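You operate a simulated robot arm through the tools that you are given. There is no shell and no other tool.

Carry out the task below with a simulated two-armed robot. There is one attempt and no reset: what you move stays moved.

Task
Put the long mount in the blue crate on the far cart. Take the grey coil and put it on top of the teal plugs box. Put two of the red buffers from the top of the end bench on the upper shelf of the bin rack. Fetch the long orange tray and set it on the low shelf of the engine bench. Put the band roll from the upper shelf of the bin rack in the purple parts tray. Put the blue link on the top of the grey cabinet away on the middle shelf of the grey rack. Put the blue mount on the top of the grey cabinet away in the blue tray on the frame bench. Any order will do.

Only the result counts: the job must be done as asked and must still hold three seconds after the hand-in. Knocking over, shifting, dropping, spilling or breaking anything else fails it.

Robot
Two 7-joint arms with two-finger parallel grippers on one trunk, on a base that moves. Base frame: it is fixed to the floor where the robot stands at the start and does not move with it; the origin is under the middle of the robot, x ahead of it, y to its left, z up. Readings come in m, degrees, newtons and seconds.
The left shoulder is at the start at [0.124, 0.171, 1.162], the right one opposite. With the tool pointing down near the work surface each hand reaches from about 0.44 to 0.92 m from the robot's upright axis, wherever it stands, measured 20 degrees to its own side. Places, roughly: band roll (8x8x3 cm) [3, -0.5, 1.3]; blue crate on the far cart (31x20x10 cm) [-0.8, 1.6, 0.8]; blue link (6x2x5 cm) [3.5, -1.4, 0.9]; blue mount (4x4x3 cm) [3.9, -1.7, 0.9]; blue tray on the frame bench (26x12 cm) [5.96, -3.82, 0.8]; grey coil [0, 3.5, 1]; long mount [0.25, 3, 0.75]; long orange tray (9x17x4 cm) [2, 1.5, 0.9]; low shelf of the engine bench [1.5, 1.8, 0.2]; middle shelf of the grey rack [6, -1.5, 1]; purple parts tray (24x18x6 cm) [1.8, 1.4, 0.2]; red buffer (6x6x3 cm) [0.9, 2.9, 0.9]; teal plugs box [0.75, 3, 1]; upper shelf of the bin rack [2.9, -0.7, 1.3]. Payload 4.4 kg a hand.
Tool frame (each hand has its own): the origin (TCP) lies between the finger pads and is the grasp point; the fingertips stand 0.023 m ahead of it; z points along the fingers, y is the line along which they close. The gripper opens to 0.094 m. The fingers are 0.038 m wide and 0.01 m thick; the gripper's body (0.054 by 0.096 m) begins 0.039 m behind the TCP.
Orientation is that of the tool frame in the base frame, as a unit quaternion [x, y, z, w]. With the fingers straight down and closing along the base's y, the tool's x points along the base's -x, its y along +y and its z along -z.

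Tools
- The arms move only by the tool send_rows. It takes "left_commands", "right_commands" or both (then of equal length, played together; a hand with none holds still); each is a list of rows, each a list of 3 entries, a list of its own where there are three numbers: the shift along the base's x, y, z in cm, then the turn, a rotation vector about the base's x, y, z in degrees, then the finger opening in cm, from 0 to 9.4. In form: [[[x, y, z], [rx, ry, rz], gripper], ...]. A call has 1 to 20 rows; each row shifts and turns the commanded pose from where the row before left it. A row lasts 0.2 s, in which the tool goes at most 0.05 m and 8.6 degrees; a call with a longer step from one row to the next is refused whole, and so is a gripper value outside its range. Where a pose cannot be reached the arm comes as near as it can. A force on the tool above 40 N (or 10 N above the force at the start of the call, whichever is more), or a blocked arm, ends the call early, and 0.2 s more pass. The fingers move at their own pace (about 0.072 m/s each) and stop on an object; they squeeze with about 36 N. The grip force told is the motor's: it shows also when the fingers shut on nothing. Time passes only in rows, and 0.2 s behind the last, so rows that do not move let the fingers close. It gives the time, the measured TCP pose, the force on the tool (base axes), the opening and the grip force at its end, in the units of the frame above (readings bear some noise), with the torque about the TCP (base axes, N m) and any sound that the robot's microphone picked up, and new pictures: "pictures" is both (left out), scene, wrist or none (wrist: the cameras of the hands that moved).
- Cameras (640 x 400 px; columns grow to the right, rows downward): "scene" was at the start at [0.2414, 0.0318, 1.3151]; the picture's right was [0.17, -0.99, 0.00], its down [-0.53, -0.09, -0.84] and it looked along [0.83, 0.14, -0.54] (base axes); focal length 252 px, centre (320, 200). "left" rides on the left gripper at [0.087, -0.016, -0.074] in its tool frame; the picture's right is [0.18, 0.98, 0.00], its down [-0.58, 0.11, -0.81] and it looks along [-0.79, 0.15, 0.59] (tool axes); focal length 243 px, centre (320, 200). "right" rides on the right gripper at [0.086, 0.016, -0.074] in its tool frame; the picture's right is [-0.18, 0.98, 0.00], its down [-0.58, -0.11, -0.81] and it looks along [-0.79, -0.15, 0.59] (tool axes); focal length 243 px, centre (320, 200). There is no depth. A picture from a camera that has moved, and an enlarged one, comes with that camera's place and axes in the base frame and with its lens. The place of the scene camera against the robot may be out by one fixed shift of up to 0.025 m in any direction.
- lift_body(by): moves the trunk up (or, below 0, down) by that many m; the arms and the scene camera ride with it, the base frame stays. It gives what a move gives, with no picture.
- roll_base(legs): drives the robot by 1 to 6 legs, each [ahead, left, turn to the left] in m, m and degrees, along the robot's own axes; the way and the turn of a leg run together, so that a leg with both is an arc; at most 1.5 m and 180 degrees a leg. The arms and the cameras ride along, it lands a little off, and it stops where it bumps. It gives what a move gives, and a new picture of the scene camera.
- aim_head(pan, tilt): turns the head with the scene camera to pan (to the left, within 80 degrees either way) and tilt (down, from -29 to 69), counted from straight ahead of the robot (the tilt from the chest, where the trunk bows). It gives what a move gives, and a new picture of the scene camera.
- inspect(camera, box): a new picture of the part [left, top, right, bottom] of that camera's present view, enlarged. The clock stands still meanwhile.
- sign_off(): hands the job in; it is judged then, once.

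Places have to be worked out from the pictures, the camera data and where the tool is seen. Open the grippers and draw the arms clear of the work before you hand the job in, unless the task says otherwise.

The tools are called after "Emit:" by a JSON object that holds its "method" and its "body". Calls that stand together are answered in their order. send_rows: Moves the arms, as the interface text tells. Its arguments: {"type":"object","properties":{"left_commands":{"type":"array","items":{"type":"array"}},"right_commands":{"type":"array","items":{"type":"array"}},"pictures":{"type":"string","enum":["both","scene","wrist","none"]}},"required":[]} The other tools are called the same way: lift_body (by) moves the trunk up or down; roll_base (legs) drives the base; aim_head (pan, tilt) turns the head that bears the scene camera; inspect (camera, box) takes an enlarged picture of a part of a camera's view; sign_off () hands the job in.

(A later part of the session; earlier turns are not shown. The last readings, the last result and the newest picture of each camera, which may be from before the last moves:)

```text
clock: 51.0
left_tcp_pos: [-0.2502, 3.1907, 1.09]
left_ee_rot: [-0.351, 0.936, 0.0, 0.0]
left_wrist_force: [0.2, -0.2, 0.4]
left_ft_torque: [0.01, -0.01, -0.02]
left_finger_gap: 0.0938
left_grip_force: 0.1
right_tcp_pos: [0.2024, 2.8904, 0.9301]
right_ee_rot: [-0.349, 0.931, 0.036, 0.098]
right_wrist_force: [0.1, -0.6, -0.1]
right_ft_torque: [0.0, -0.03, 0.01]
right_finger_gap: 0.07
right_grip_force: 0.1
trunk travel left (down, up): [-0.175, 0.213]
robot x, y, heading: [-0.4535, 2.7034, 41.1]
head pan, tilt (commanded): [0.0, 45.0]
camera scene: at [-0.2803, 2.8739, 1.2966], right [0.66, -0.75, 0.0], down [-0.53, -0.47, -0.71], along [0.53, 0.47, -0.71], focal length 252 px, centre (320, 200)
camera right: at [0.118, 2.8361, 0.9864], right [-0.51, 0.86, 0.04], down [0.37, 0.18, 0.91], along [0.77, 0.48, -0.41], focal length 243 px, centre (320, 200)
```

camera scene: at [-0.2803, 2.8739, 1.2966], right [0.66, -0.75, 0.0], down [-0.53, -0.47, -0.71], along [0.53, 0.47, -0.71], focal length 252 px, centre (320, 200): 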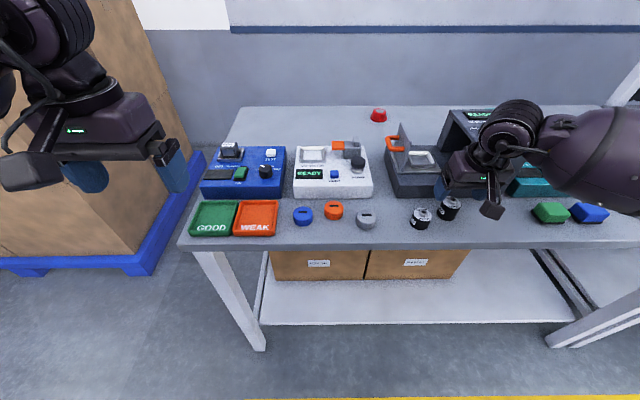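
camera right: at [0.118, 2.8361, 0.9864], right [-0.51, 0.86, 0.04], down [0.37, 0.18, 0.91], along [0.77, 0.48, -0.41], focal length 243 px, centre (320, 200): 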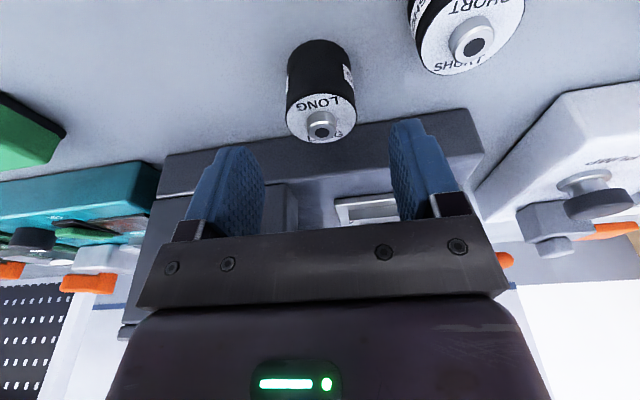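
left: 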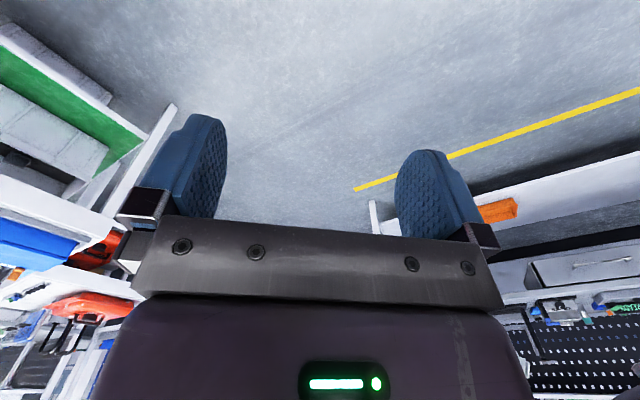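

The camera geometry agrees: LONG is centred laterally, 6 mm ahead of the TCP. I descend to z≈0.884 and close the fingers.

Emit:
{"method": "send_rows", "body": {"right_commands": [[[0, 0, -2], [0, 0, 0], 7.0], [[0.1, 0.1, -1.6], [0, 0, 0], 7.0], [[0.1, 0, -1.0], [0, 0, 0], 7.0], [[0, 0, 0], [0, 0, 0], 3.0], [[0, 0, 0], [0, 0, 0], 3.0], [[0, 0, 0], [0, 0, 0], 3.0]], "pictures": "wrist"}}

```text
clock: 52.4
left_tcp_pos: [-0.2499, 3.1908, 1.0892]
left_ee_rot: [-0.351, 0.936, 0.0, 0.0]
left_wrist_force: [0.3, -1.0, -0.5]
left_ft_torque: [0.02, -0.01, 0.04]
left_finger_gap: 0.0943
left_grip_force: 0.0
right_tcp_pos: [0.205, 2.8902, 0.8842]
right_ee_rot: [-0.349, 0.931, 0.037, 0.098]
right_wrist_force: [0.8, 1.0, -0.6]
right_ft_torque: [0.03, 0.0, -0.02]
right_finger_gap: 0.0387
right_grip_force: 36.2
trunk travel left (down, up): [-0.175, 0.213]
robot x, y, heading: [-0.4567, 2.7029, 40.9]
head pan, tilt (commanded): [0.0, 45.0]
camera right: at [0.1199, 2.8367, 0.9398], right [-0.51, 0.86, 0.04], down [0.37, 0.18, 0.91], along [0.77, 0.48, -0.41], focal length 243 px, centre (320, 200)
```

right: 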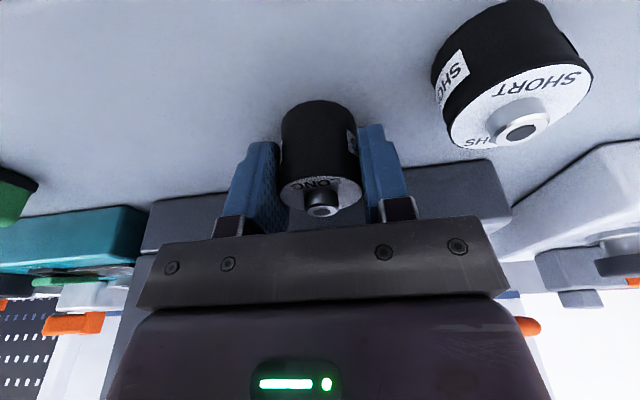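

The fingers hold the LONG cylinder (gap 3.9 cm, 36 N). I lift it straight up.

Emit:
{"method": "send_rows", "body": {"right_commands": [[[0, 0, 2], [0, 0, 0], 3.0], [[0, 0, 4], [0, 0, 0], 3.0], [[0, 0, 5], [0, 0, 0], 3.0], [[0, 0, 5], [0, 0, 0], 3.0], [[-3, -2.5, 3], [0, 0, 0], 3.0]], "pictures": "both"}}

Emit:
{"method": "inspect", "body": {"camera": "left", "box": [200, 120, 360, 240]}}

```text
clock: 53.5
left_tcp_pos: [-0.2503, 3.1899, 1.0903]
left_ee_rot: [-0.351, 0.936, 0.0, 0.002]
left_wrist_force: [0.2, 0.1, 0.2]
left_ft_torque: [0.02, 0.0, 0.01]
left_finger_gap: 0.0938
left_grip_force: 0.1
right_tcp_pos: [0.1738, 2.8665, 1.0758]
right_ee_rot: [-0.349, 0.931, 0.037, 0.098]
right_wrist_force: [-0.1, -0.6, 0.0]
right_ft_torque: [0.03, 0.02, -0.01]
right_finger_gap: 0.0299
right_grip_force: 0.2
trunk travel left (down, up): [-0.175, 0.213]
robot x, y, heading: [-0.459, 2.6979, 41.1]
head pan, tilt (commanded): [0.0, 45.0]
camera scene: at [-0.2812, 2.8728, 1.297], right [0.66, -0.75, 0.0], down [-0.53, -0.46, -0.71], along [0.53, 0.47, -0.71], focal length 252 px, centre (320, 200)
camera right: at [0.0878, 2.8118, 1.1318], right [-0.51, 0.86, 0.04], down [0.37, 0.18, 0.91], along [0.78, 0.48, -0.41], focal length 243 px, centre (320, 200)
```

scene: 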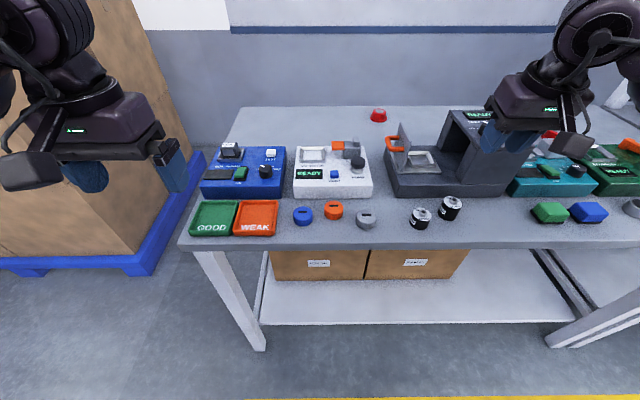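
right: 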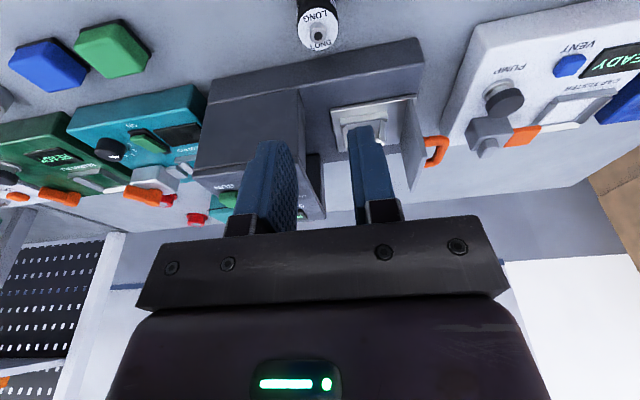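

```text
3.33 times, centred on (280, 180) of left
camera zoom: at [-0.3047, 3.1207, 1.1647], right [-0.78, 0.62, 0.0], down [0.36, 0.46, 0.81], along [0.5, 0.63, -0.59], focal length 809 px, centre (453, 267)
```

zoom: 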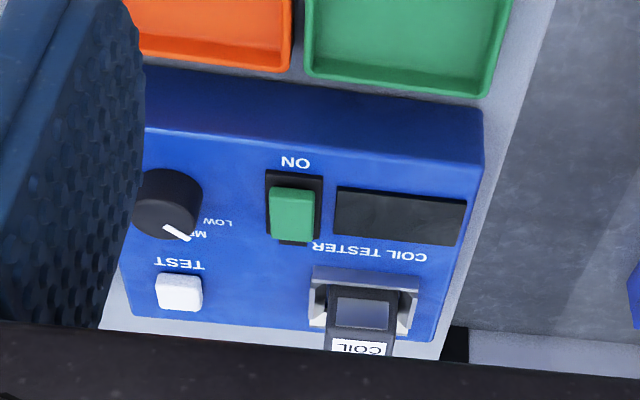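

The gap fell to 3.0 cm: the cylinder slipped out and still stands at the same place [0.209, 2.892]. I go back down with the pads better centred, close with a command of zero, and lift slowly while watching the gap.

Emit:
{"method": "send_rows", "body": {"right_commands": [[[3, 2.4, -3], [0, 0, 0], 7.0], [[0.3, 0.2, -5], [0, 0, 0], 7.0], [[0, 0, -5], [0, 0, 0], 7.0], [[0, 0, -4], [0, 0, 0], 7.0], [[0, 0, -1.6], [0, 0, 0], 7.0], [[0, 0, -0.7], [0, 0, 0], 7.0]], "pictures": "wrist"}}

```text
refused: row 2 steps farther than a row can; nothing moved
```

The second row was just over the step limit; I send the same path with smaller steps.

Emit:
{"method": "send_rows", "body": {"right_commands": [[[3, 2.4, -2.5], [0, 0, 0], 7.0], [[0.3, 0.2, -4.5], [0, 0, 0], 7.0], [[0, 0, -4.5], [0, 0, 0], 7.0], [[0, 0, -4.5], [0, 0, 0], 7.0], [[0, 0, -2.4], [0, 0, 0], 7.0], [[0, 0, -0.9], [0, 0, 0], 7.0]], "pictures": "wrist"}}

```text
clock: 55.0
left_tcp_pos: [-0.2491, 3.1906, 1.0898]
left_ee_rot: [-0.351, 0.936, 0.0, 0.0]
left_wrist_force: [-0.3, 0.2, 1.2]
left_ft_torque: [0.01, -0.01, 0.01]
left_finger_gap: 0.094
left_grip_force: 0.1
right_tcp_pos: [0.2076, 2.8929, 0.881]
right_ee_rot: [-0.349, 0.931, 0.037, 0.098]
right_wrist_force: [0.4, 0.1, 0.2]
right_ft_torque: [-0.03, 0.03, 0.03]
right_finger_gap: 0.07
right_grip_force: 0.1
trunk travel left (down, up): [-0.175, 0.213]
robot x, y, heading: [-0.4525, 2.7027, 41.1]
head pan, tilt (commanded): [0.0, 45.0]
camera right: at [0.1236, 2.8371, 0.9371], right [-0.51, 0.86, 0.04], down [0.37, 0.18, 0.91], along [0.77, 0.48, -0.41], focal length 243 px, centre (320, 200)
```

right: 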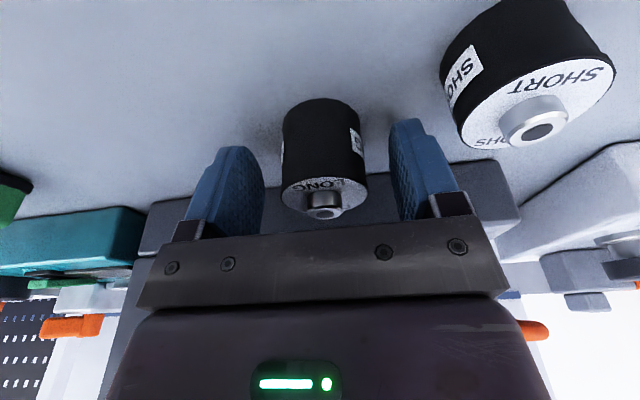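

The cylinder is centred between the pads. I lower slowly a little more to get the deepest grip, the force limit guarding against the bench top.

Emit:
{"method": "send_rows", "body": {"right_commands": [[[0, 0, -0.3], [0, 0, 0], 7.0], [[0, 0, -0.3], [0, 0, 0], 7.0], [[0, 0, -0.3], [0, 0, 0], 7.0]], "pictures": "none"}}

```text
clock: 55.8
left_tcp_pos: [-0.2511, 3.19, 1.0914]
left_ee_rot: [-0.351, 0.936, 0.0, 0.002]
left_wrist_force: [0.0, -0.7, -0.9]
left_ft_torque: [-0.01, -0.02, -0.02]
left_finger_gap: 0.094
left_grip_force: 0.0
right_tcp_pos: [0.2082, 2.8929, 0.8763]
right_ee_rot: [-0.348, 0.931, 0.037, 0.1]
right_wrist_force: [-0.8, -5.5, 20.1]
right_ft_torque: [0.09, 0.55, 0.39]
right_finger_gap: 0.0698
right_grip_force: 0.0
trunk travel left (down, up): [-0.175, 0.213]
robot x, y, heading: [-0.4554, 2.6997, 41.0]
head pan, tilt (commanded): [0.0, 45.0]
```

The fingertips touched the bench at TCP z≈0.877, so the bench top is at about 0.85. I raise 3 mm and close fully.

Emit:
{"method": "send_rows", "body": {"right_commands": [[[0, 0, 0.8], [0, 0, 0], 7.0], [[0, 0, 0], [0, 0, 0], 0], [[0, 0, 0], [0, 0, 0], 0], [[0, 0, 0], [0, 0, 0], 0], [[0, 0, 0], [0, 0, 0], 0], [[0, 0, 0], [0, 0, 0], 0]], "pictures": "wrist"}}

Emit:
{"method": "send_rows", "body": {"right_commands": [[[0, 0, 0.5], [0, 0, 0], 0], [[0, 0, 0.5], [0, 0, 0], 0], [[0, 0, 0.5], [0, 0, 0], 0], [[0, 0, 0.5], [0, 0, 0], 0]], "pictures": "wrist"}}

```text
clock: 57.1
left_tcp_pos: [-0.2486, 3.1912, 1.09]
left_ee_rot: [-0.351, 0.936, 0.001, 0.0]
left_wrist_force: [-0.3, -0.4, -0.7]
left_ft_torque: [0.0, 0.0, -0.03]
left_finger_gap: 0.0939
left_grip_force: 0.1
right_tcp_pos: [0.2092, 2.8925, 0.8802]
right_ee_rot: [-0.35, 0.931, 0.037, 0.098]
right_wrist_force: [0.2, 0.1, 0.1]
right_ft_torque: [-0.01, 0.0, -0.03]
right_finger_gap: 0.0389
right_grip_force: 36.9
trunk travel left (down, up): [-0.175, 0.213]
robot x, y, heading: [-0.4554, 2.6996, 41.2]
head pan, tilt (commanded): [0.0, 45.0]
camera right: at [0.123, 2.8375, 0.9364], right [-0.51, 0.86, 0.04], down [0.37, 0.18, 0.91], along [0.77, 0.48, -0.41], focal length 243 px, centre (320, 200)
```

right: 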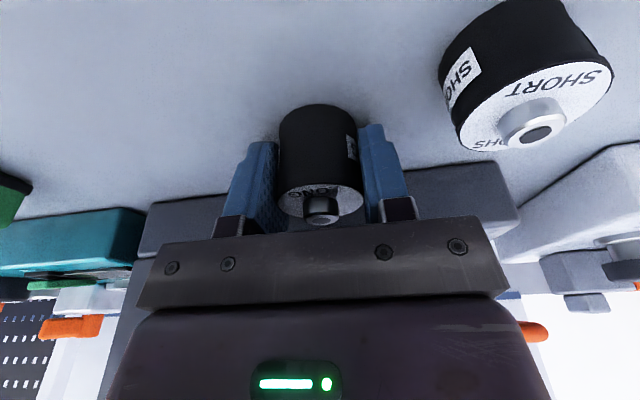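

```text
clock: 58.1
left_tcp_pos: [-0.2497, 3.1913, 1.0896]
left_ee_rot: [-0.351, 0.936, 0.0, 0.0]
left_wrist_force: [1.0, -0.7, 0.0]
left_ft_torque: [0.0, 0.01, 0.0]
left_finger_gap: 0.0943
left_grip_force: 0.1
right_tcp_pos: [0.2085, 2.8917, 0.8997]
right_ee_rot: [-0.349, 0.931, 0.036, 0.097]
right_wrist_force: [0.0, 0.6, -0.7]
right_ft_torque: [-0.02, 0.0, -0.03]
right_finger_gap: 0.039
right_grip_force: 36.1
trunk travel left (down, up): [-0.175, 0.213]
robot x, y, heading: [-0.4569, 2.702, 40.9]
head pan, tilt (commanded): [0.0, 45.0]
camera right: at [0.1234, 2.8376, 0.9566], right [-0.51, 0.86, 0.04], down [0.37, 0.18, 0.91], along [0.77, 0.48, -0.41], focal length 243 px, centre (320, 200)
```

right: 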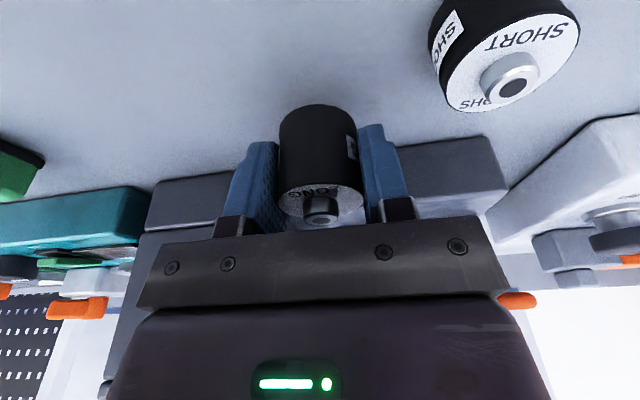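

The cylinder now rises with the hand. I keep lifting gently.

Emit:
{"method": "send_rows", "body": {"right_commands": [[[0, 0, 1], [0, 0, 0], 0], [[0, 0, 1], [0, 0, 0], 0], [[0, 0, 1.5], [0, 0, 0], 0], [[0, 0, 1.5], [0, 0, 0], 0], [[0, 0, 2], [0, 0, 0], 0], [[0, 0, 2], [0, 0, 0], 0], [[0, 0, 2], [0, 0, 0], 0], [[0, 0, 2], [0, 0, 0], 0], [[0, 0, 1], [0, 0, 0], 0]], "pictures": "both"}}

```text
clock: 60.1
left_tcp_pos: [-0.2503, 3.1906, 1.0892]
left_ee_rot: [-0.351, 0.936, 0.001, 0.0]
left_wrist_force: [-0.6, 0.3, -1.1]
left_ft_torque: [0.01, -0.01, -0.01]
left_finger_gap: 0.0945
left_grip_force: 0.0
right_tcp_pos: [0.2094, 2.8922, 1.0405]
right_ee_rot: [-0.349, 0.931, 0.037, 0.098]
right_wrist_force: [0.2, 0.3, -1.0]
right_ft_torque: [0.04, -0.01, 0.03]
right_finger_gap: 0.0388
right_grip_force: 35.7
trunk travel left (down, up): [-0.175, 0.213]
robot x, y, heading: [-0.4572, 2.7009, 40.9]
head pan, tilt (commanded): [0.0, 45.0]
camera scene: at [-0.28, 2.8741, 1.2964], right [0.66, -0.75, 0.0], down [-0.53, -0.47, -0.71], along [0.53, 0.47, -0.71], focal length 252 px, centre (320, 200)
camera right: at [0.1235, 2.838, 1.0967], right [-0.51, 0.86, 0.04], down [0.37, 0.18, 0.91], along [0.77, 0.48, -0.41], focal length 243 px, centre (320, 200)
```

scene: 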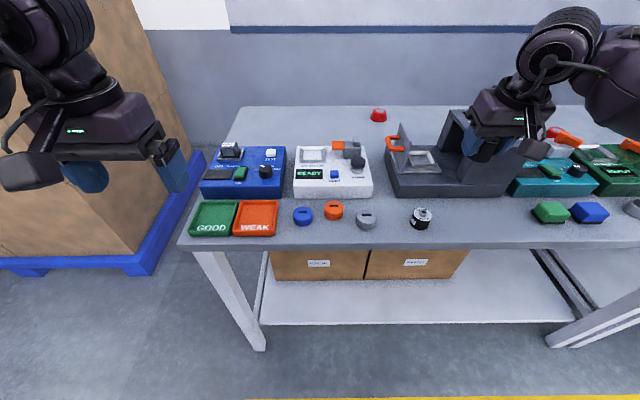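
right: 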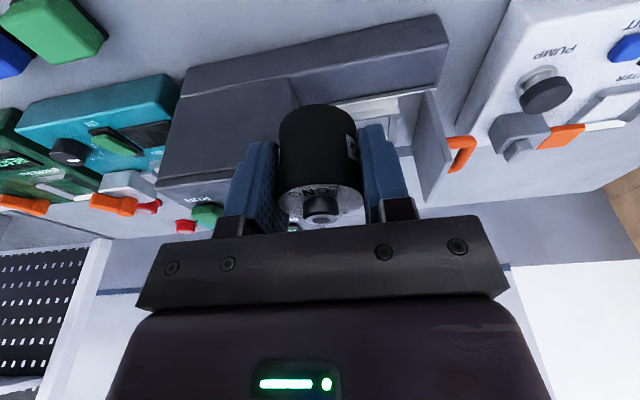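

The mount is held firmly (0.1 kg or so). Now I move the left hand forward over the coil on the blue tester, estimated near [-0.02, 3.40, top 0.93].

Emit:
{"method": "send_rows", "body": {"left_commands": [[[3.3, 3.0, 0], [0, 0, 0], 9.0], [[3.3, 3.0, 0], [0, 0, 0], 8.0], [[3.3, 3.0, 0], [0, 0, 0], 7.5], [[3.3, 3.0, 0], [0, 0, 0], 7.5], [[3.3, 3.0, 0], [0, 0, 0], 7.5], [[3.3, 3.0, 0], [0, 0, 0], 7.5], [[1.6, 1.5, 0], [0, 0, 0], 7.5]], "pictures": "both"}}

```text
clock: 61.8
left_tcp_pos: [-0.0362, 3.3847, 1.0906]
left_ee_rot: [-0.351, 0.936, 0.0, 0.001]
left_wrist_force: [-0.1, -0.3, 0.1]
left_ft_torque: [0.0, -0.01, -0.01]
left_finger_gap: 0.075
left_grip_force: 0.2
right_tcp_pos: [0.2093, 2.8926, 1.041]
right_ee_rot: [-0.349, 0.931, 0.037, 0.098]
right_wrist_force: [1.4, -0.3, -0.2]
right_ft_torque: [-0.02, 0.01, -0.02]
right_finger_gap: 0.0387
right_grip_force: 35.9
trunk travel left (down, up): [-0.175, 0.213]
robot x, y, heading: [-0.4558, 2.7038, 41.1]
head pan, tilt (commanded): [0.0, 45.0]
camera scene: at [-0.2798, 2.8741, 1.2964], right [0.66, -0.75, 0.0], down [-0.53, -0.47, -0.71], along [0.53, 0.47, -0.71], focal length 252 px, centre (320, 200)
camera left: at [-0.0901, 3.317, 1.1641], right [-0.78, 0.62, 0.0], down [0.37, 0.46, 0.81], along [0.5, 0.63, -0.59], focal length 243 px, centre (320, 200)
```

scene: 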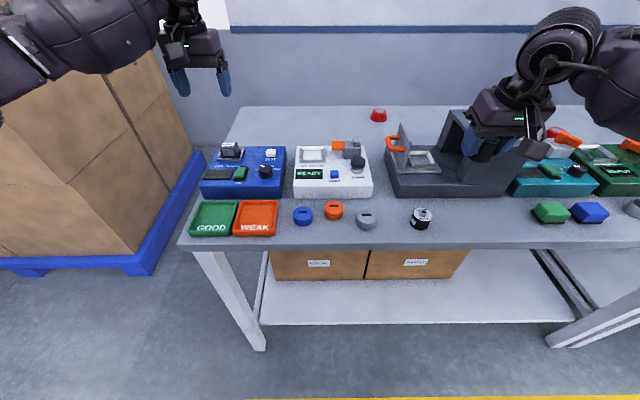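
left: 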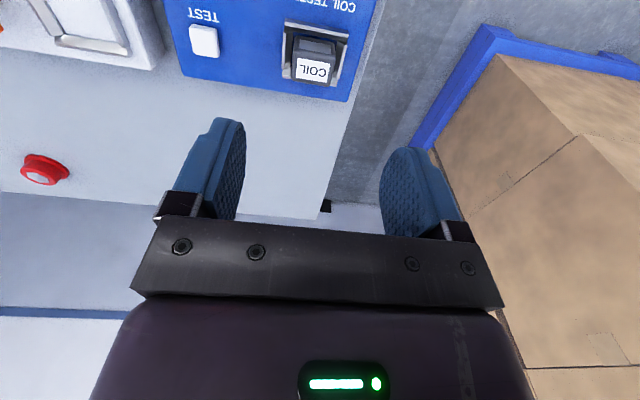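

The coil top is triangulated at about [-0.015, 3.403, 0.923], some 4.3 cm wide and square to the bench. I move above it and descend to z 0.96 for a check.

Emit:
{"method": "send_rows", "body": {"left_commands": [[[2.1, 1.8, 0], [0, 0, 0], 7.0], [[0, 0, -4.5], [0, 0, 0], 7.0], [[0, 0, -4.5], [0, 0, 0], 7.0], [[0, 0, -3.5], [0, 0, 0], 7.0], [[0, 0, 0], [0, 0, 0], 7.0]], "pictures": "both"}}

Emit:
{"method": "inspect", "body": {"camera": "scene", "box": [180, 110, 300, 185]}}

```text
clock: 63.0
left_tcp_pos: [-0.0151, 3.404, 0.9651]
left_ee_rot: [-0.351, 0.936, 0.0, 0.001]
left_wrist_force: [0.4, -0.5, 0.2]
left_ft_torque: [0.02, 0.01, -0.01]
left_finger_gap: 0.07
left_grip_force: 0.0
right_tcp_pos: [0.2096, 2.892, 1.0405]
right_ee_rot: [-0.349, 0.931, 0.037, 0.099]
right_wrist_force: [0.4, -1.0, -1.2]
right_ft_torque: [-0.02, -0.03, -0.01]
right_finger_gap: 0.0389
right_grip_force: 36.7
trunk travel left (down, up): [-0.175, 0.213]
robot x, y, heading: [-0.4569, 2.7015, 40.8]
head pan, tilt (commanded): [0.0, 45.0]
camera scene: at [-0.2803, 2.8737, 1.2966], right [0.66, -0.75, 0.0], down [-0.53, -0.46, -0.71], along [0.53, 0.47, -0.71], focal length 252 px, centre (320, 200)
camera left: at [-0.0684, 3.3341, 1.0387], right [-0.79, 0.62, 0.0], down [0.37, 0.46, 0.81], along [0.5, 0.63, -0.59], focal length 243 px, centre (320, 200)
```

scene: 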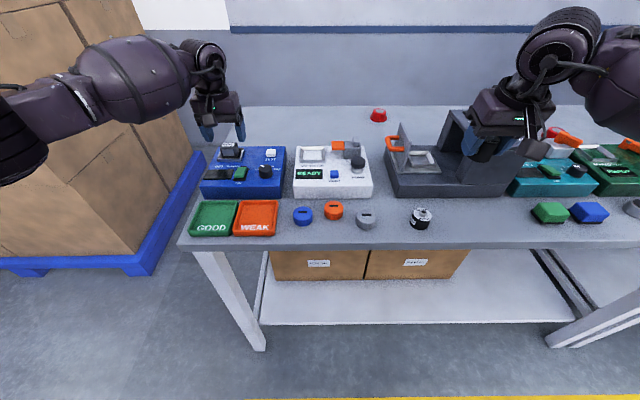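
left: 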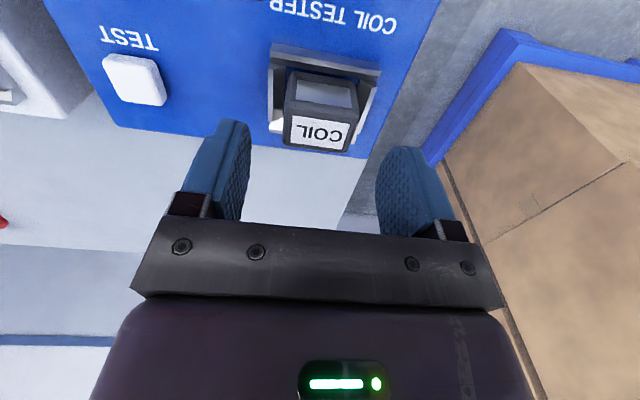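

```text
5.33 times, centred on (240, 148) of scene
camera zoom: at [-0.2803, 2.8737, 1.2966], right [0.66, -0.75, 0.0], down [-0.53, -0.46, -0.71], along [0.53, 0.47, -0.71], focal length 1346 px, centre (747, 480)
```

zoom: 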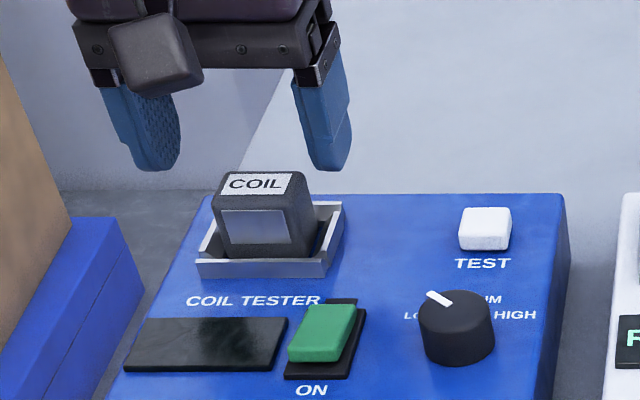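

The coil is right under the left TCP. I descend to z≈0.922 and close the fingers gently around the part above the cradle rim.

Emit:
{"method": "send_rows", "body": {"left_commands": [[[0, 0, -2], [0, 0, 0], 7.0], [[0, 0, -1.5], [0, 0, 0], 7.0], [[0, 0, -0.8], [0, 0, 0], 7.0], [[0, 0, 0], [0, 0, 0], 0], [[0, 0, 0], [0, 0, 0], 0], [[0, 0, 0], [0, 0, 0], 0], [[0, 0, 0], [0, 0, 0], 0]], "pictures": "wrist"}}

```text
clock: 64.5
left_tcp_pos: [-0.0141, 3.4014, 0.9222]
left_ee_rot: [-0.352, 0.936, 0.0, 0.0]
left_wrist_force: [5.1, -6.2, 2.1]
left_ft_torque: [-0.99, -0.29, 0.63]
left_finger_gap: 0.0619
left_grip_force: 44.8
right_tcp_pos: [0.2094, 2.8917, 1.0405]
right_ee_rot: [-0.35, 0.931, 0.037, 0.098]
right_wrist_force: [-0.4, 0.2, -1.5]
right_ft_torque: [-0.01, 0.03, 0.0]
right_finger_gap: 0.0387
right_grip_force: 35.6
trunk travel left (down, up): [-0.175, 0.213]
robot x, y, heading: [-0.4549, 2.703, 41.0]
head pan, tilt (commanded): [0.0, 45.0]
camera left: at [-0.0675, 3.3337, 0.9962], right [-0.78, 0.62, 0.0], down [0.37, 0.46, 0.81], along [0.5, 0.63, -0.59], focal length 243 px, centre (320, 200)
```

left: 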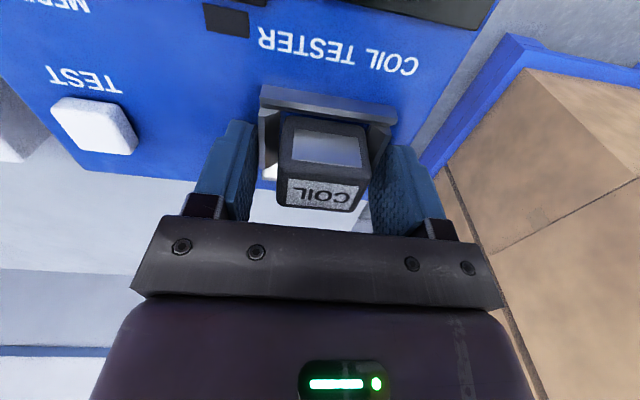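

The fingers stopped at 6.2 cm – that is the cradle's side walls, not the coil. I open, raise 9 mm and close again.

Emit:
{"method": "send_rows", "body": {"left_commands": [[[0, 0, 0], [0, 0, 0], 7.2], [[0, 0, 0], [0, 0, 0], 7.2], [[0, 0, 0.9], [0, 0, 0], 7.2], [[0, 0, 0], [0, 0, 0], 7.2]], "pictures": "wrist"}}

Emit:
{"method": "inspect", "body": {"camera": "scene", "box": [190, 120, 290, 182]}}

```text
clock: 65.5
left_tcp_pos: [-0.0153, 3.4042, 0.9307]
left_ee_rot: [-0.351, 0.936, 0.0, 0.0]
left_wrist_force: [-0.3, 0.0, -0.1]
left_ft_torque: [-0.02, 0.04, -0.03]
left_finger_gap: 0.0722
left_grip_force: 0.1
right_tcp_pos: [0.209, 2.8937, 1.039]
right_ee_rot: [-0.348, 0.931, 0.037, 0.099]
right_wrist_force: [-0.4, -0.1, -0.9]
right_ft_torque: [-0.02, 0.05, 0.02]
right_finger_gap: 0.0391
right_grip_force: 36.0
trunk travel left (down, up): [-0.175, 0.213]
robot x, y, heading: [-0.4587, 2.7032, 41.2]
head pan, tilt (commanded): [0.0, 45.0]
camera left: at [-0.0682, 3.3349, 1.0045], right [-0.78, 0.62, 0.0], down [0.37, 0.46, 0.81], along [0.5, 0.63, -0.59], focal length 243 px, centre (320, 200)
```

left: 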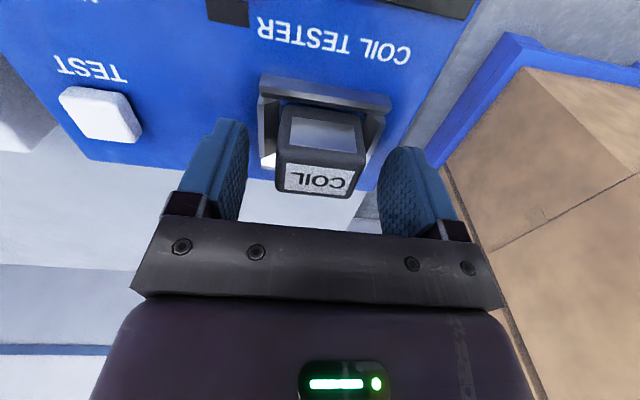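

```text
6.40 times, centred on (240, 151) of scene
camera zoom: at [-0.2798, 2.8743, 1.2963], right [0.66, -0.75, 0.0], down [-0.53, -0.47, -0.71], along [0.53, 0.46, -0.71], focal length 1616 px, centre (832, 514)
```

zoom: 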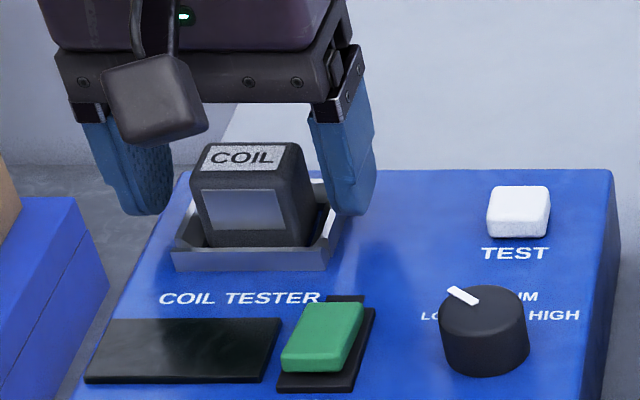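

The tips now seem just above the cradle walls. I close again and see where the fingers stop.

Emit:
{"method": "send_rows", "body": {"left_commands": [[[0, 0, 0], [0, 0, 0], 5.5], [[0, 0, 0], [0, 0, 0], 4.5], [[0, 0, 0], [0, 0, 0], 0], [[0, 0, 0], [0, 0, 0], 0], [[0, 0, 0], [0, 0, 0], 0]], "pictures": "wrist"}}

```text
clock: 66.8
left_tcp_pos: [-0.0143, 3.4034, 0.9308]
left_ee_rot: [-0.352, 0.936, 0.0, 0.0]
left_wrist_force: [0.7, 0.0, 0.3]
left_ft_torque: [0.01, -0.02, 0.01]
left_finger_gap: 0.0394
left_grip_force: 36.4
right_tcp_pos: [0.2086, 2.8926, 1.041]
right_ee_rot: [-0.349, 0.931, 0.037, 0.098]
right_wrist_force: [-0.4, -0.1, -0.9]
right_ft_torque: [0.0, -0.01, 0.01]
right_finger_gap: 0.0389
right_grip_force: 35.9
trunk travel left (down, up): [-0.175, 0.213]
robot x, y, heading: [-0.4582, 2.7049, 40.8]
head pan, tilt (commanded): [0.0, 45.0]
camera left: at [-0.0683, 3.3349, 1.0049], right [-0.79, 0.62, 0.0], down [0.37, 0.46, 0.81], along [0.5, 0.63, -0.59], focal length 243 px, centre (320, 200)
```

left: 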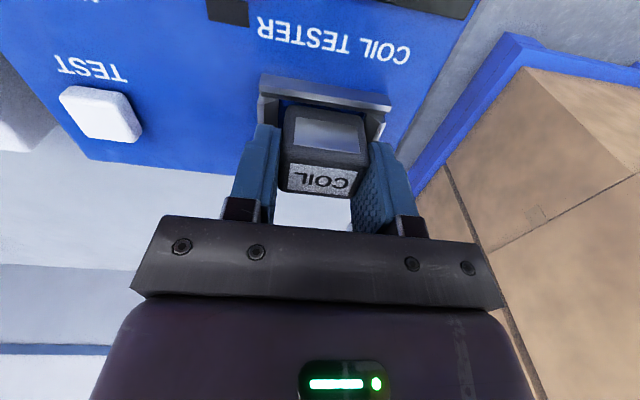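

The fingers now hold the coil itself (gap 3.9 cm). I lift slowly straight up out of the cradle.

Emit:
{"method": "send_rows", "body": {"left_commands": [[[0, 0, 0.5], [0, 0, 0], 0], [[0, 0, 0.5], [0, 0, 0], 0], [[0, 0, 0.5], [0, 0, 0], 0], [[0, 0, 0.7], [0, 0, 0], 0], [[0, 0, 1], [0, 0, 0], 0], [[0, 0, 1], [0, 0, 0], 0], [[0, 0, 1], [0, 0, 0], 0]], "pictures": "wrist"}}

```text
clock: 68.3
left_tcp_pos: [-0.0157, 3.403, 0.9836]
left_ee_rot: [-0.351, 0.936, 0.0, 0.0]
left_wrist_force: [0.0, 0.2, -1.2]
left_ft_torque: [-0.01, 0.01, 0.05]
left_finger_gap: 0.0396
left_grip_force: 36.1
right_tcp_pos: [0.2088, 2.893, 1.0412]
right_ee_rot: [-0.349, 0.931, 0.036, 0.099]
right_wrist_force: [1.4, -0.8, -1.8]
right_ft_torque: [-0.01, 0.01, 0.0]
right_finger_gap: 0.0389
right_grip_force: 35.0
trunk travel left (down, up): [-0.175, 0.213]
robot x, y, heading: [-0.4569, 2.7027, 40.8]
head pan, tilt (commanded): [0.0, 45.0]
camera left: at [-0.069, 3.3349, 1.0565], right [-0.78, 0.62, 0.0], down [0.37, 0.46, 0.81], along [0.5, 0.63, -0.59], focal length 243 px, centre (320, 200)
```

left: 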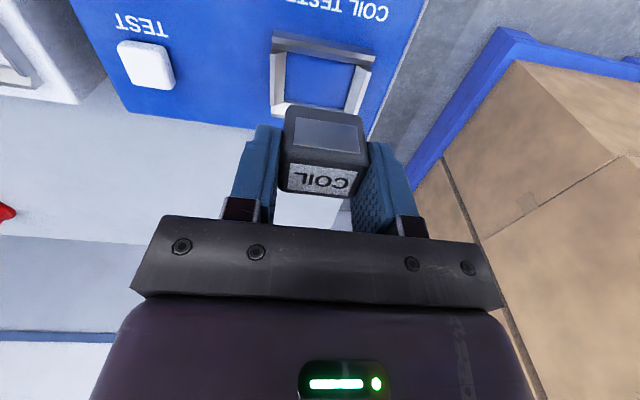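

The coil is free. I raise it and draw it back, then look down to the side to judge my base's footprint.

Emit:
{"method": "send_rows", "body": {"left_commands": [[[0, 0, 2.5], [0, 0, 0], 0], [[0, 0, 3], [0, 0, 0], 0], [[0, 0, 3], [0, 0, 0], 0], [[-2, -1.8, 1], [0, 0, 0], 0], [[-3, -2.6, 0], [0, 0, 0], 0], [[-3, -2.6, 0], [0, 0, 0], 0], [[-3, -2.6, 0], [0, 0, 0], 0], [[-3, -2.6, 0], [0, 0, 0], 0], [[-3, -2.6, 0], [0, 0, 0], 0], [[-2, -1.7, 0], [0, 0, 0], 0]], "pictures": "none"}}

Emit:
{"method": "aim_head", "body": {"pan": 80, "tilt": 69}}

```text
clock: 70.5
left_tcp_pos: [-0.2049, 3.2386, 1.0789]
left_ee_rot: [-0.352, 0.936, 0.001, 0.0]
left_wrist_force: [0.1, -0.3, -0.8]
left_ft_torque: [0.01, 0.03, 0.02]
left_finger_gap: 0.0399
left_grip_force: 36.7
right_tcp_pos: [0.2085, 2.8922, 1.0412]
right_ee_rot: [-0.349, 0.931, 0.037, 0.099]
right_wrist_force: [-0.1, -0.6, -1.2]
right_ft_torque: [-0.03, 0.0, -0.03]
right_finger_gap: 0.0389
right_grip_force: 36.0
trunk travel left (down, up): [-0.175, 0.213]
robot x, y, heading: [-0.4588, 2.7015, 41.0]
head pan, tilt (commanded): [0.0, 45.0]
```

```text
clock: 72.1
left_tcp_pos: [-0.2047, 3.238, 1.0774]
left_ee_rot: [-0.352, 0.936, 0.0, 0.001]
left_wrist_force: [-0.5, -0.2, -1.0]
left_ft_torque: [0.01, -0.05, 0.02]
left_finger_gap: 0.0396
left_grip_force: 35.4
right_tcp_pos: [0.2092, 2.8935, 1.0411]
right_ee_rot: [-0.349, 0.931, 0.037, 0.097]
right_wrist_force: [0.0, 0.5, -1.9]
right_ft_torque: [0.02, -0.01, -0.02]
right_finger_gap: 0.0386
right_grip_force: 35.6
trunk travel left (down, up): [-0.175, 0.213]
robot x, y, heading: [-0.4515, 2.7016, 41.2]
head pan, tilt (commanded): [80.0, 68.8]
camera scene: at [-0.37, 2.8686, 1.2675], right [0.86, 0.52, 0.0], down [0.48, -0.8, -0.36], along [-0.19, 0.31, -0.93], focal length 252 px, centre (320, 200)
```

scene: 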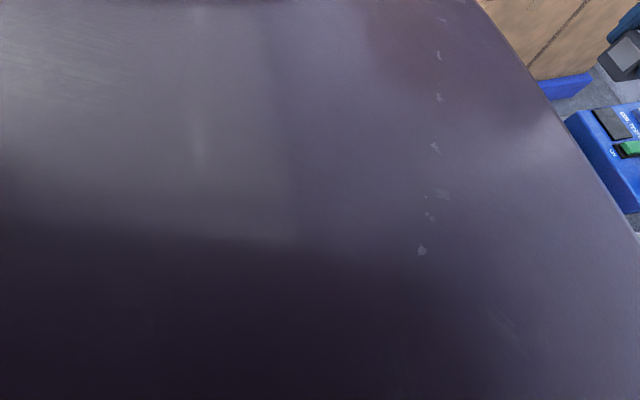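

My shoulder hides the base. I back off 0.3 m and turn the left hand about the vertical so that its wrist camera looks back at my base.

Emit:
{"method": "roll_base", "body": {"legs": [[-0.3, 0, 0]]}}

Emit:
{"method": "send_rows", "body": {"left_commands": [[[0, 0, 1], [0, 0, 8.5], 0], [[0, 0, 1], [0, 0, 8.5], 0], [[0, 0, 1], [0, 0, 8.5], 0], [[0, 0, 0], [0, 0, 8.5], 0], [[0, 0, 0], [0, 0, 8.5], 0], [[0, 0, 0], [0, 0, 8.5], 0], [[0, 0, 0], [0, 0, 8.5], 0], [[0, 0, 0], [0, 0, 8.5], 0], [[0, 0, 0], [0, 0, 8.5], 0], [[0, 0, 0], [0, 0, 8.5], 0], [[0, 0, 0], [0, 0, 8.5], 0], [[0, 0, 0], [0, 0, 8.5], 0]], "pictures": "wrist"}}

```text
clock: 74.1
left_tcp_pos: [-0.4312, 3.0419, 1.0796]
left_ee_rot: [-0.352, 0.936, 0.0, 0.001]
left_wrist_force: [0.4, 0.2, -1.7]
left_ft_torque: [0.03, 0.02, 0.0]
left_finger_gap: 0.0394
left_grip_force: 35.9
right_tcp_pos: [-0.018, 2.6967, 1.0404]
right_ee_rot: [-0.35, 0.931, 0.037, 0.097]
right_wrist_force: [-0.6, 0.6, -0.5]
right_ft_torque: [-0.02, 0.0, 0.03]
right_finger_gap: 0.0389
right_grip_force: 35.5
trunk travel left (down, up): [-0.175, 0.213]
robot x, y, heading: [-0.6809, 2.509, 41.2]
head pan, tilt (commanded): [80.0, 68.8]
camera scene: at [-0.596, 2.6714, 1.2675], right [0.86, 0.52, 0.0], down [0.48, -0.8, -0.36], along [-0.19, 0.31, -0.93], focal length 252 px, centre (320, 200)
```

scene: 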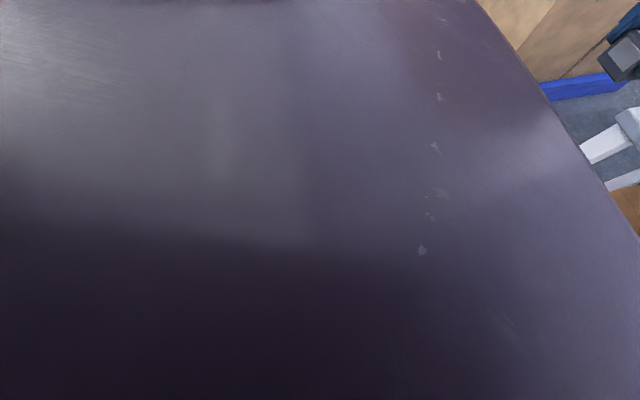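

```text
clock: 76.7
left_tcp_pos: [-0.4311, 3.0412, 1.1086]
left_ee_rot: [0.949, -0.314, 0.0, 0.0]
left_wrist_force: [0.7, -0.2, -2.5]
left_ft_torque: [0.03, 0.04, 0.03]
left_finger_gap: 0.0396
left_grip_force: 35.9
right_tcp_pos: [-0.0164, 2.6961, 1.0406]
right_ee_rot: [-0.35, 0.931, 0.038, 0.098]
right_wrist_force: [-0.1, -0.1, -0.5]
right_ft_torque: [-0.01, 0.0, 0.0]
right_finger_gap: 0.0388
right_grip_force: 36.3
trunk travel left (down, up): [-0.175, 0.213]
robot x, y, heading: [-0.6819, 2.5053, 41.2]
head pan, tilt (commanded): [80.0, 68.8]
camera left: at [-0.3511, 3.0032, 1.1823], right [-0.44, -0.9, 0.0], down [-0.53, 0.26, 0.81], along [-0.72, 0.35, -0.59], focal length 243 px, centre (320, 200)
```

left: 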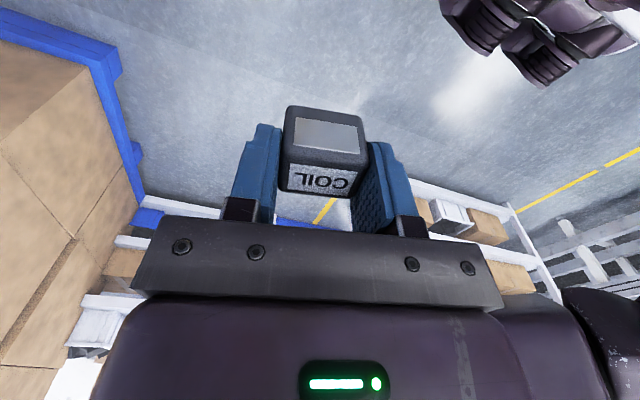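

The hand turns freely and my base begins to show at the top right. I turn a further 60° for a clear look.

Emit:
{"method": "send_rows", "body": {"left_commands": [[[0, 0, 0], [0, 0, 8.5], 0], [[0, 0, 0], [0, 0, 8.5], 0], [[0, 0, 0], [0, 0, 8.5], 0], [[0, 0, 0], [0, 0, 8.5], 0], [[0, 0, 0], [0, 0, 8.5], 0], [[0, 0, 0], [0, 0, 8.5], 0], [[0, 0, 0], [0, 0, 8.5], 0]], "pictures": "wrist"}}

```text
clock: 78.3
left_tcp_pos: [-0.4306, 3.042, 1.109]
left_ee_rot: [0.98, 0.199, 0.0, 0.001]
left_wrist_force: [0.9, 0.9, -1.3]
left_ft_torque: [-0.04, 0.01, 0.01]
left_finger_gap: 0.0393
left_grip_force: 35.7
right_tcp_pos: [-0.0179, 2.6956, 1.0402]
right_ee_rot: [-0.35, 0.931, 0.036, 0.097]
right_wrist_force: [0.2, -1.4, -0.4]
right_ft_torque: [0.02, 0.01, 0.0]
right_finger_gap: 0.0385
right_grip_force: 35.6
trunk travel left (down, up): [-0.175, 0.213]
robot x, y, heading: [-0.6789, 2.5062, 41.3]
head pan, tilt (commanded): [80.0, 68.8]
camera left: at [-0.3569, 3.0903, 1.1825], right [0.55, -0.83, 0.0], down [-0.49, -0.33, 0.81], along [-0.67, -0.44, -0.59], focal length 243 px, centre (320, 200)
```

left: 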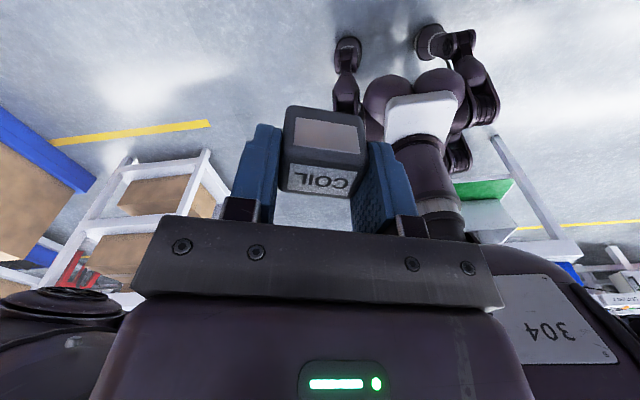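

The base is compact: front wheels are only about 0.17 m ahead of and beside the axis, so I can stand closer to benches. I turn the left hand back and draw the right hand in and up for safe travel.

Emit:
{"method": "send_rows", "body": {"left_commands": [[[0, 0, 0], [0, 0, -8.5], 0], [[0, 0, 0], [0, 0, -8.5], 0], [[0, 0, 0], [0, 0, -8.5], 0], [[0, 0, 0], [0, 0, -8.5], 0], [[0, 0, 0], [0, 0, -8.5], 0], [[0, 0, 0], [0, 0, -8.5], 0], [[0, 0, 0], [0, 0, -8.5], 0], [[0, 0, 0], [0, 0, -8.5], 0], [[0, 0, 0], [0, 0, -8.5], 0], [[0, 0, 0], [0, 0, -8.5], 0], [[0, 0, 0], [0, 0, -8.5], 0], [[0, 0, 0], [0, 0, -8.5], 0], [[0, 0, 0], [0, 0, -8.5], 0], [[0, 0, 0], [0, 0, -8.5], 0], [[0, 0, 0], [0, 0, -8.5], 0], [[0, 0, 0], [0, 0, -8.5], 0], [[0, 0, 0], [0, 0, -8.5], 0], [[0, 0, 0], [0, 0, -8.5], 0], [[0, 0, 0], [0, 0, -8.5], 0]], "right_commands": [[[-2.9, -2.5, 2.7], [0, 0, 0], 0], [[-2.9, -2.5, 2.7], [0, 0, 0], 0], [[-2.9, -2.5, 2.7], [0, 0, 0], 0], [[-2.9, -2.5, 2.7], [0, 0, 0], 0], [[0, 0, 2], [0, 0, 0], 0], [[0, 0, 2], [0, 0, 0], 0], [[0, 0, 0], [0, 0, 0], 0], [[0, 0, 0], [0, 0, 0], 0], [[0, 0, 0], [0, 0, 0], 0], [[0, 0, 0], [0, 0, 0], 0], [[0, 0, 0], [0, 0, 0], 0], [[0, 0, 0], [0, 0, 0], 0], [[0, 0, 0], [0, 0, 0], 0], [[0, 0, 0], [0, 0, 0], 0], [[0, 0, 0], [0, 0, 0], 0], [[0, 0, 0], [0, 0, 0], 0], [[0, 0, 0], [0, 0, 0], 0], [[0, 0, 0], [0, 0, 0], 0], [[0, 0, 0], [0, 0, 0], 0]], "pictures": "none"}}

Emit:
{"method": "aim_head", "body": {"pan": -20, "tilt": 30}}

```text
clock: 82.3
left_tcp_pos: [-0.4316, 3.0428, 1.108]
left_ee_rot: [-0.351, 0.936, 0.0, 0.0]
left_wrist_force: [-0.8, 0.5, -0.9]
left_ft_torque: [0.02, 0.0, -0.04]
left_finger_gap: 0.0394
left_grip_force: 35.5
right_tcp_pos: [-0.1329, 2.5962, 1.1889]
right_ee_rot: [-0.35, 0.931, 0.037, 0.097]
right_wrist_force: [0.3, 0.4, -0.8]
right_ft_torque: [0.0, -0.02, 0.02]
right_finger_gap: 0.0387
right_grip_force: 35.6
trunk travel left (down, up): [-0.175, 0.213]
robot x, y, heading: [-0.682, 2.5089, 41.0]
head pan, tilt (commanded): [80.0, 68.8]
```

```text
clock: 84.1
left_tcp_pos: [-0.4313, 3.042, 1.1087]
left_ee_rot: [-0.353, 0.936, 0.0, 0.0]
left_wrist_force: [-1.4, -0.6, -1.6]
left_ft_torque: [0.0, -0.02, -0.03]
left_finger_gap: 0.0395
left_grip_force: 36.8
right_tcp_pos: [-0.1318, 2.5964, 1.19]
right_ee_rot: [-0.35, 0.931, 0.036, 0.098]
right_wrist_force: [0.4, -0.1, -0.3]
right_ft_torque: [-0.01, 0.02, -0.02]
right_finger_gap: 0.0389
right_grip_force: 36.5
trunk travel left (down, up): [-0.175, 0.213]
robot x, y, heading: [-0.6829, 2.5063, 41.4]
head pan, tilt (commanded): [-20.0, 30.0]
camera scene: at [-0.4824, 2.6567, 1.319], right [0.36, -0.93, 0.0], down [-0.47, -0.18, -0.87], along [0.81, 0.31, -0.5], focal length 252 px, centre (320, 200)
```

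scene: 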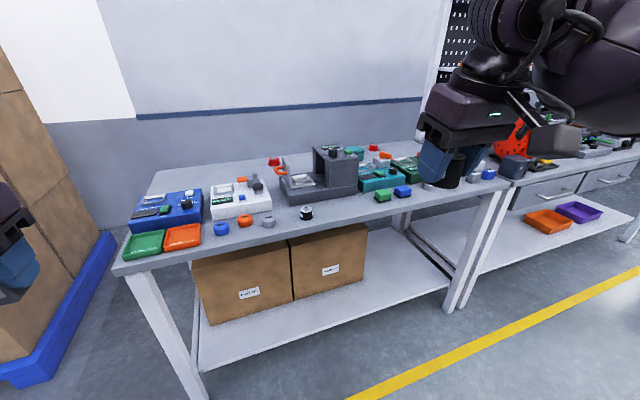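

Both parts are held. I drive right 0.85 m in front of the teal box and take a look before going forward.

Emit:
{"method": "roll_base", "body": {"legs": [[0, -0.85, -0.3]]}}

Emit:
{"method": "aim_head", "body": {"pan": 8, "tilt": 30}}

Emit:
{"method": "inspect", "body": {"camera": "scene", "box": [200, 90, 440, 240]}}

```text
clock: 91.9
left_tcp_pos: [0.1285, 2.4031, 1.1083]
left_ee_rot: [-0.352, 0.936, 0.0, 0.0]
left_wrist_force: [0.2, -0.5, -1.4]
left_ft_torque: [0.02, 0.0, 0.01]
left_finger_gap: 0.0392
left_grip_force: 35.9
right_tcp_pos: [0.4268, 1.9597, 1.188]
right_ee_rot: [-0.35, 0.931, 0.037, 0.097]
right_wrist_force: [-0.5, -0.9, -0.3]
right_ft_torque: [0.02, -0.01, -0.03]
right_finger_gap: 0.0388
right_grip_force: 36.1
trunk travel left (down, up): [-0.175, 0.213]
robot x, y, heading: [-0.1215, 1.8647, 41.3]
head pan, tilt (commanded): [-20.0, 30.0]
camera scene: at [0.0771, 2.0182, 1.319], right [0.36, -0.93, 0.0], down [-0.47, -0.18, -0.87], along [0.81, 0.31, -0.5], focal length 252 px, centre (320, 200)
```

scene: 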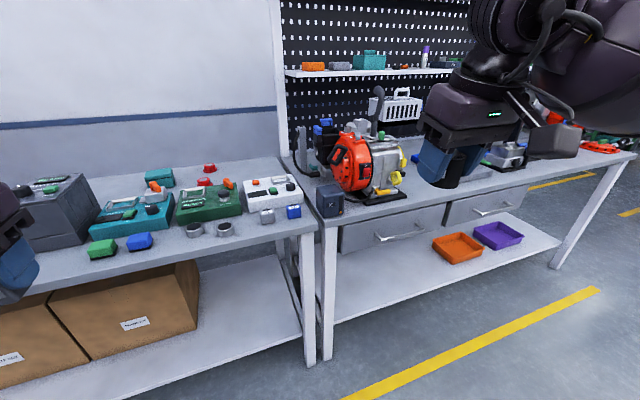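

```text
clock: 92.8
left_tcp_pos: [0.1276, 2.4027, 1.1081]
left_ee_rot: [-0.352, 0.936, -0.001, 0.0]
left_wrist_force: [0.5, 0.0, -0.8]
left_ft_torque: [0.0, 0.03, -0.01]
left_finger_gap: 0.0396
left_grip_force: 36.2
right_tcp_pos: [0.4275, 1.9588, 1.1883]
right_ee_rot: [-0.35, 0.931, 0.037, 0.098]
right_wrist_force: [0.4, -0.7, -1.6]
right_ft_torque: [0.0, 0.0, 0.02]
right_finger_gap: 0.0391
right_grip_force: 36.1
trunk travel left (down, up): [-0.175, 0.213]
robot x, y, heading: [-0.1214, 1.8688, 41.2]
head pan, tilt (commanded): [8.0, 30.0]
camera scene: at [0.0519, 2.0539, 1.319], right [0.76, -0.65, 0.0], down [-0.33, -0.38, -0.87], along [0.57, 0.66, -0.5], focal length 252 px, centre (320, 200)
```

scene: 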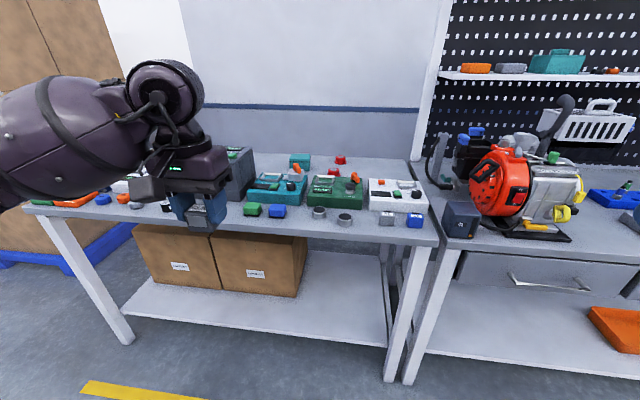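

```text
2.67 times, centred on (320, 165) of scene
camera zoom: at [0.0519, 2.0539, 1.319], right [0.76, -0.65, 0.0], down [-0.33, -0.38, -0.87], along [0.57, 0.66, -0.5], focal length 673 px, centre (320, 293)
```

zoom: 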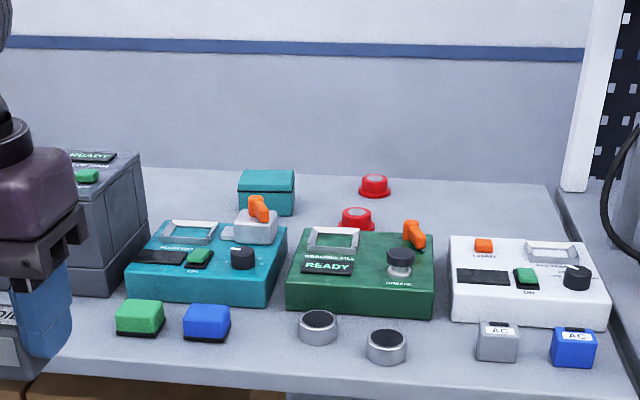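

The view ahead is clear, with the red engine at right and the ram column at left as the tall things. I raise both hands, shift the right one inward, and then drive ahead 0.48 m.

Emit:
{"method": "send_rows", "body": {"left_commands": [[[0, 0, 3], [0, 0, 0], 0], [[0, 0, 3], [0, 0, 0], 0], [[0, 0, 0], [0, 0, 0], 0], [[0, 0, 0], [0, 0, 0], 0]], "right_commands": [[[-1, 1.2, 3], [0, 0, 0], 0], [[-1, 1.2, 3], [0, 0, 0], 0], [[-1, 1.2, 3], [0, 0, 0], 0], [[-1, 1, 1], [0, 0, 0], 0]], "pictures": "none"}}

Emit:
{"method": "roll_base", "body": {"legs": [[0.3, 0, 0]]}}

```text
clock: 93.8
left_tcp_pos: [0.1281, 2.4031, 1.1672]
left_ee_rot: [-0.352, 0.936, 0.0, 0.0]
left_wrist_force: [0.0, 0.0, -0.4]
left_ft_torque: [-0.03, 0.0, -0.03]
left_finger_gap: 0.0396
left_grip_force: 36.1
right_tcp_pos: [0.3867, 2.0061, 1.2891]
right_ee_rot: [-0.35, 0.931, 0.036, 0.097]
right_wrist_force: [0.9, 0.7, -1.5]
right_ft_torque: [-0.02, 0.0, 0.0]
right_finger_gap: 0.0388
right_grip_force: 36.1
trunk travel left (down, up): [-0.175, 0.213]
robot x, y, heading: [-0.1207, 1.8715, 41.3]
head pan, tilt (commanded): [8.0, 30.0]
```

```text
clock: 95.9
left_tcp_pos: [0.3515, 2.6009, 1.168]
left_ee_rot: [-0.352, 0.936, -0.001, 0.0]
left_wrist_force: [0.8, -0.2, -1.5]
left_ft_torque: [0.01, -0.01, -0.03]
left_finger_gap: 0.0394
left_grip_force: 36.2
right_tcp_pos: [0.6113, 2.2033, 1.2873]
right_ee_rot: [-0.351, 0.931, 0.037, 0.098]
right_wrist_force: [-0.5, 0.3, -1.2]
right_ft_torque: [-0.01, 0.01, -0.03]
right_finger_gap: 0.0392
right_grip_force: 36.1
trunk travel left (down, up): [-0.175, 0.213]
robot x, y, heading: [0.104, 2.0638, 41.2]
head pan, tilt (commanded): [8.0, 30.0]
camera scene: at [0.2766, 2.2515, 1.319], right [0.76, -0.65, 0.0], down [-0.33, -0.38, -0.87], along [0.56, 0.66, -0.5], focal length 252 px, centre (320, 200)
```

scene: 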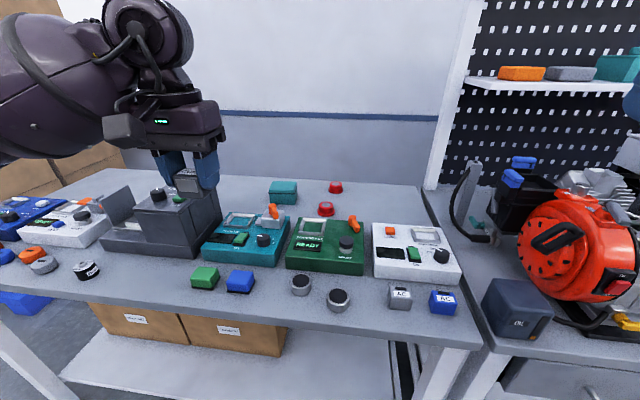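

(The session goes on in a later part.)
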